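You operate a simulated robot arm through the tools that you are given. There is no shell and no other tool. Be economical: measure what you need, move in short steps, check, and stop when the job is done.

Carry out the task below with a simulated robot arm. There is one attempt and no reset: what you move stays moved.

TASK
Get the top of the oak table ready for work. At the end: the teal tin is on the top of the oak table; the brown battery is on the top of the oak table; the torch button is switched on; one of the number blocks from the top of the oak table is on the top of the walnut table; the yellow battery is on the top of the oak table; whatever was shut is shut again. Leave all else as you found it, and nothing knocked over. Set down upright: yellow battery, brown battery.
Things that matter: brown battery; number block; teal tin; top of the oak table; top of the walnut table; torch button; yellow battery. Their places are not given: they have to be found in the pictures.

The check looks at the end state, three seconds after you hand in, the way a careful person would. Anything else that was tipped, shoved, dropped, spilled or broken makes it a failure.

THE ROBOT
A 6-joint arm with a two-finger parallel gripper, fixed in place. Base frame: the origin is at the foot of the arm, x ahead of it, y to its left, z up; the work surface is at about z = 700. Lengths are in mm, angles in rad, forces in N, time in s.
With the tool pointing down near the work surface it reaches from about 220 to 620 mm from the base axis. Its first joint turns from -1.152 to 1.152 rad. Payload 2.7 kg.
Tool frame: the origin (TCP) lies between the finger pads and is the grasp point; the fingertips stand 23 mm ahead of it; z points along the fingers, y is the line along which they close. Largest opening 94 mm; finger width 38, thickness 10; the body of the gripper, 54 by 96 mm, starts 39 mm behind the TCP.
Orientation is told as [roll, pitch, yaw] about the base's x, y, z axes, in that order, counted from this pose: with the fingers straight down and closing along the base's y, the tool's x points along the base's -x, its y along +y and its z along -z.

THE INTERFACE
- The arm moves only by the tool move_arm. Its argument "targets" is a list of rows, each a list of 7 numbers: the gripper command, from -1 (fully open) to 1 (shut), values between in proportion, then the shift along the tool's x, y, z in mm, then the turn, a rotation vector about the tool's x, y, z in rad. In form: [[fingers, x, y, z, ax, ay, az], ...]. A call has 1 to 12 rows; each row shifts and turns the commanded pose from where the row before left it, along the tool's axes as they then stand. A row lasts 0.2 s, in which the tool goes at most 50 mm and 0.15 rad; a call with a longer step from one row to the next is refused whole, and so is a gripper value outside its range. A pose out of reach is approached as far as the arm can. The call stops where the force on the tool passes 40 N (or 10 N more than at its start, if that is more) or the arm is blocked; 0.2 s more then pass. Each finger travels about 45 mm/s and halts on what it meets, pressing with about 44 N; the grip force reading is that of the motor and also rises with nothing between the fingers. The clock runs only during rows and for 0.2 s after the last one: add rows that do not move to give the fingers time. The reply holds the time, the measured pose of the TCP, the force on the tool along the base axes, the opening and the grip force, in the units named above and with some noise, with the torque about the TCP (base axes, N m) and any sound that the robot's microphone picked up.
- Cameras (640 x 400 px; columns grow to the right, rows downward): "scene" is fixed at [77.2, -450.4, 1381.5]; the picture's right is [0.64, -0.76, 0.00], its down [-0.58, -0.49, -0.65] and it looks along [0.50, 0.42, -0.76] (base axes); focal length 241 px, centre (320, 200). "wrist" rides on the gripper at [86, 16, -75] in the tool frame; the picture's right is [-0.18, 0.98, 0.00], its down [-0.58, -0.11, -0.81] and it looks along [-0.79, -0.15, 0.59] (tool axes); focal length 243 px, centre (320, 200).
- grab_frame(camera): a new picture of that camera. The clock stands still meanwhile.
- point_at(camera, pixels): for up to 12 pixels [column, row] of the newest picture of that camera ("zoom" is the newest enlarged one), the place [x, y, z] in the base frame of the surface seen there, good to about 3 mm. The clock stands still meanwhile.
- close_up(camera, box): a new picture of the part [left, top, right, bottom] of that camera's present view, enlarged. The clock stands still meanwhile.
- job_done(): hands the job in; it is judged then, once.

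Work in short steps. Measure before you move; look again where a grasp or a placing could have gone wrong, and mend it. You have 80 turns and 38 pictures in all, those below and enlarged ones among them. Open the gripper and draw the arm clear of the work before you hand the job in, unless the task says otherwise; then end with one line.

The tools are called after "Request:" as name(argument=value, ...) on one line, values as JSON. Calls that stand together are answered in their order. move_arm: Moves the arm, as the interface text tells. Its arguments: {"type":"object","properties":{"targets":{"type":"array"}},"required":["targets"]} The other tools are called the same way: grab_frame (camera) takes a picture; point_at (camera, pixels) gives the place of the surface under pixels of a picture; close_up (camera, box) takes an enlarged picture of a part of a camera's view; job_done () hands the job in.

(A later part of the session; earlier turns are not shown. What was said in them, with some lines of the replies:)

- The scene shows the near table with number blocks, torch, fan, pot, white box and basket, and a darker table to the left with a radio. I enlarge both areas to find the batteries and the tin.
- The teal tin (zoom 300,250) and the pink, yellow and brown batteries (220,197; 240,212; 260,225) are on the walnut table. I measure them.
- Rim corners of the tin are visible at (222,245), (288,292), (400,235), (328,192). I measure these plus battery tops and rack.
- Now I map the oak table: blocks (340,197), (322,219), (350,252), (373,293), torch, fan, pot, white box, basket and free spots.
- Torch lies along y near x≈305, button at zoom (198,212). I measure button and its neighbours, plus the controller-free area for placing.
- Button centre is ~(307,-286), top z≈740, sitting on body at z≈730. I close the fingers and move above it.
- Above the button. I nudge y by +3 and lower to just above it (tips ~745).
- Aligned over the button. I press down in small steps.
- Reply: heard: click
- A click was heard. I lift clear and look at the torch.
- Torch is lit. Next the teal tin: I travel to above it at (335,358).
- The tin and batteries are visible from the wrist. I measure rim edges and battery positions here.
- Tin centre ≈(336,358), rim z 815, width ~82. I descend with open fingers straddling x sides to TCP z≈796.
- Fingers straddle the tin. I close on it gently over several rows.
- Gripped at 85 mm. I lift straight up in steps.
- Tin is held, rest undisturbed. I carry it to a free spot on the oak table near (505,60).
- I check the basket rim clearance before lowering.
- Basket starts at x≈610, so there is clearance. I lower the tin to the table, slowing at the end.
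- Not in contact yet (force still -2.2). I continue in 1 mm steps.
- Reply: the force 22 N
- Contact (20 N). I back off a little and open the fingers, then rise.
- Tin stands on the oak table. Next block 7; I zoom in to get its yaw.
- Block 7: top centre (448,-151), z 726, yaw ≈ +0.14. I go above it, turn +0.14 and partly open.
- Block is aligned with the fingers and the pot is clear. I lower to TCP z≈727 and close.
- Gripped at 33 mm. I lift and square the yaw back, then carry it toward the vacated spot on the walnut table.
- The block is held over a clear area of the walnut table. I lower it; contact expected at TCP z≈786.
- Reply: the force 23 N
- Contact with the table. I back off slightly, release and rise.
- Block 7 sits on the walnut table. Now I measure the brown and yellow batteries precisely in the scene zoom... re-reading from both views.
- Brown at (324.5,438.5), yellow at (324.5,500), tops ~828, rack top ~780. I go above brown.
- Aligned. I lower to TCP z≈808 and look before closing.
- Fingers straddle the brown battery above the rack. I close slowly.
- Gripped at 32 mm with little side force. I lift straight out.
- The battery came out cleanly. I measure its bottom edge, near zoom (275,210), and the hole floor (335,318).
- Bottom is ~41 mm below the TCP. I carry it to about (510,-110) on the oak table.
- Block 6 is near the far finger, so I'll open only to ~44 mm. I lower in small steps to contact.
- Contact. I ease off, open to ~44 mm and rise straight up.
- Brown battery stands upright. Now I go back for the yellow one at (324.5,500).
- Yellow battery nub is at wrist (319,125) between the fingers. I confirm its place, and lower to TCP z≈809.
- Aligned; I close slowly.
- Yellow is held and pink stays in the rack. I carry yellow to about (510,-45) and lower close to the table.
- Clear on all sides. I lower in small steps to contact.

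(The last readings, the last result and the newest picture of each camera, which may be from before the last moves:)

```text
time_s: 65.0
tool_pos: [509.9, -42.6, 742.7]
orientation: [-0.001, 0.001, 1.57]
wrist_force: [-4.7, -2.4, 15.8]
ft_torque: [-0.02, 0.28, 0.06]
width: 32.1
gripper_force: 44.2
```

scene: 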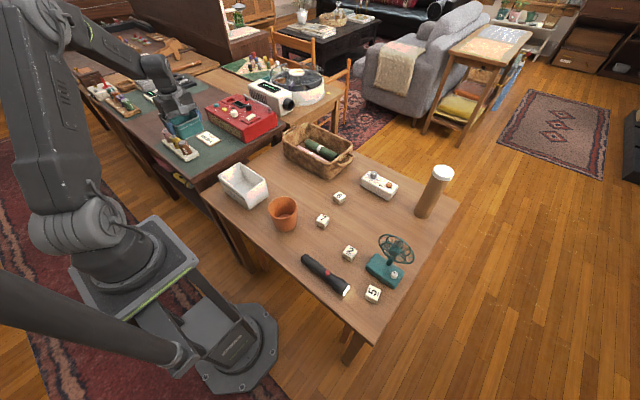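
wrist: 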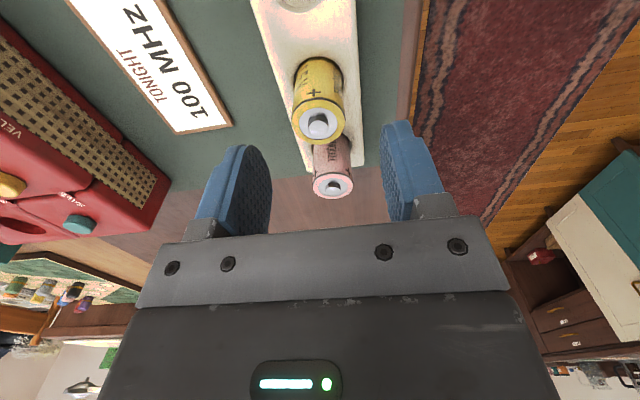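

Contact. I ease off, open and rise, then draw clear.

Request:
move_arm(targets=[[0.7, 0, 0, -0.7, 0, 0, 0], [0.2, 0, 0, 0, 0, 0, 0], [-0.1, 0, 0, 0, 0, 0, 0], [-0.1, 0, 0, 0, 0, 0, 0], [-0.1, 0, 0, -10, 0, 0, 0], [-0.1, 0, 0, -25, 0, 0, 0], [-0.1, 0, 0, -40, 0, 0, 0], [-0.1, 0, 0, -45, 0, 0, 0], [-0.1, 0, 0, -45, 0, 0, 0], [-0.5, 0, 0, -45, 0, 0, 0], [-1, 0, 0, -45, 0, 0, 0], [-1, 0, 0, -45, 0, 0, 0]])

Request:
grab_frame(camera="scene")

Request:
close_up(camera="scene", box=[200, 120, 460, 310])

```text
time_s: 67.6
tool_pos: [509.7, -43.1, 1044.8]
orientation: [0.0, 0.0, 1.572]
wrist_force: [0.0, 0.1, -0.8]
ft_torque: [0.0, -0.03, 0.0]
width: 93.8
gripper_force: 0.1
```

```text
10 pictures are left
```

scene: 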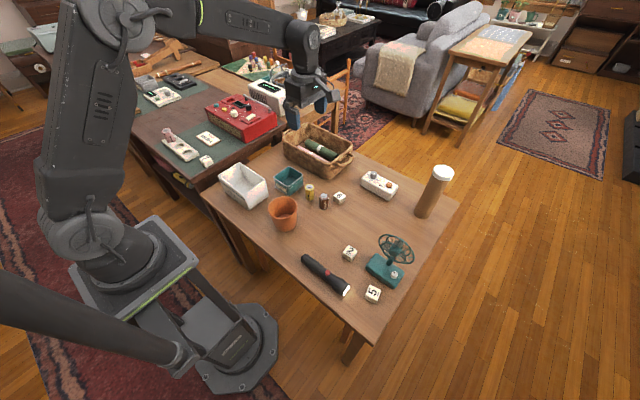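

```text
2.11 times, centred on (330, 215) of scene
```

zoom: 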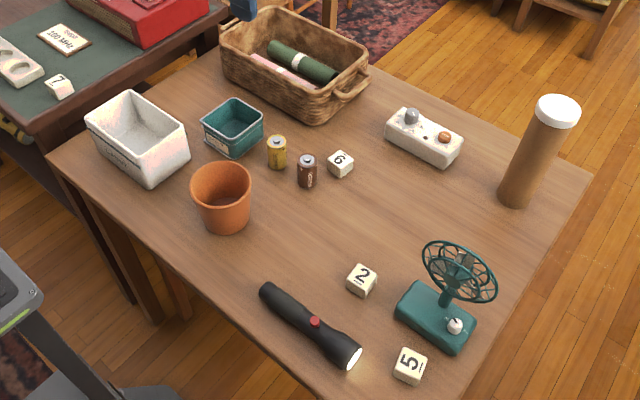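

Everything is in place: the tin and both batteries stand upright on the oak table, the torch is lit, block 7 is on the walnut table, and the arm is clear with the gripper open. I hand in.

Request:
job_done()

```text
The job is handed in.
```

The job is handed in: the teal tin and both batteries (upright) are on the oak table, the torch is on, and number block 7 is on the walnut table. Nothing shut had to be opened, and the last pictures show nothing else moved or knocked over.
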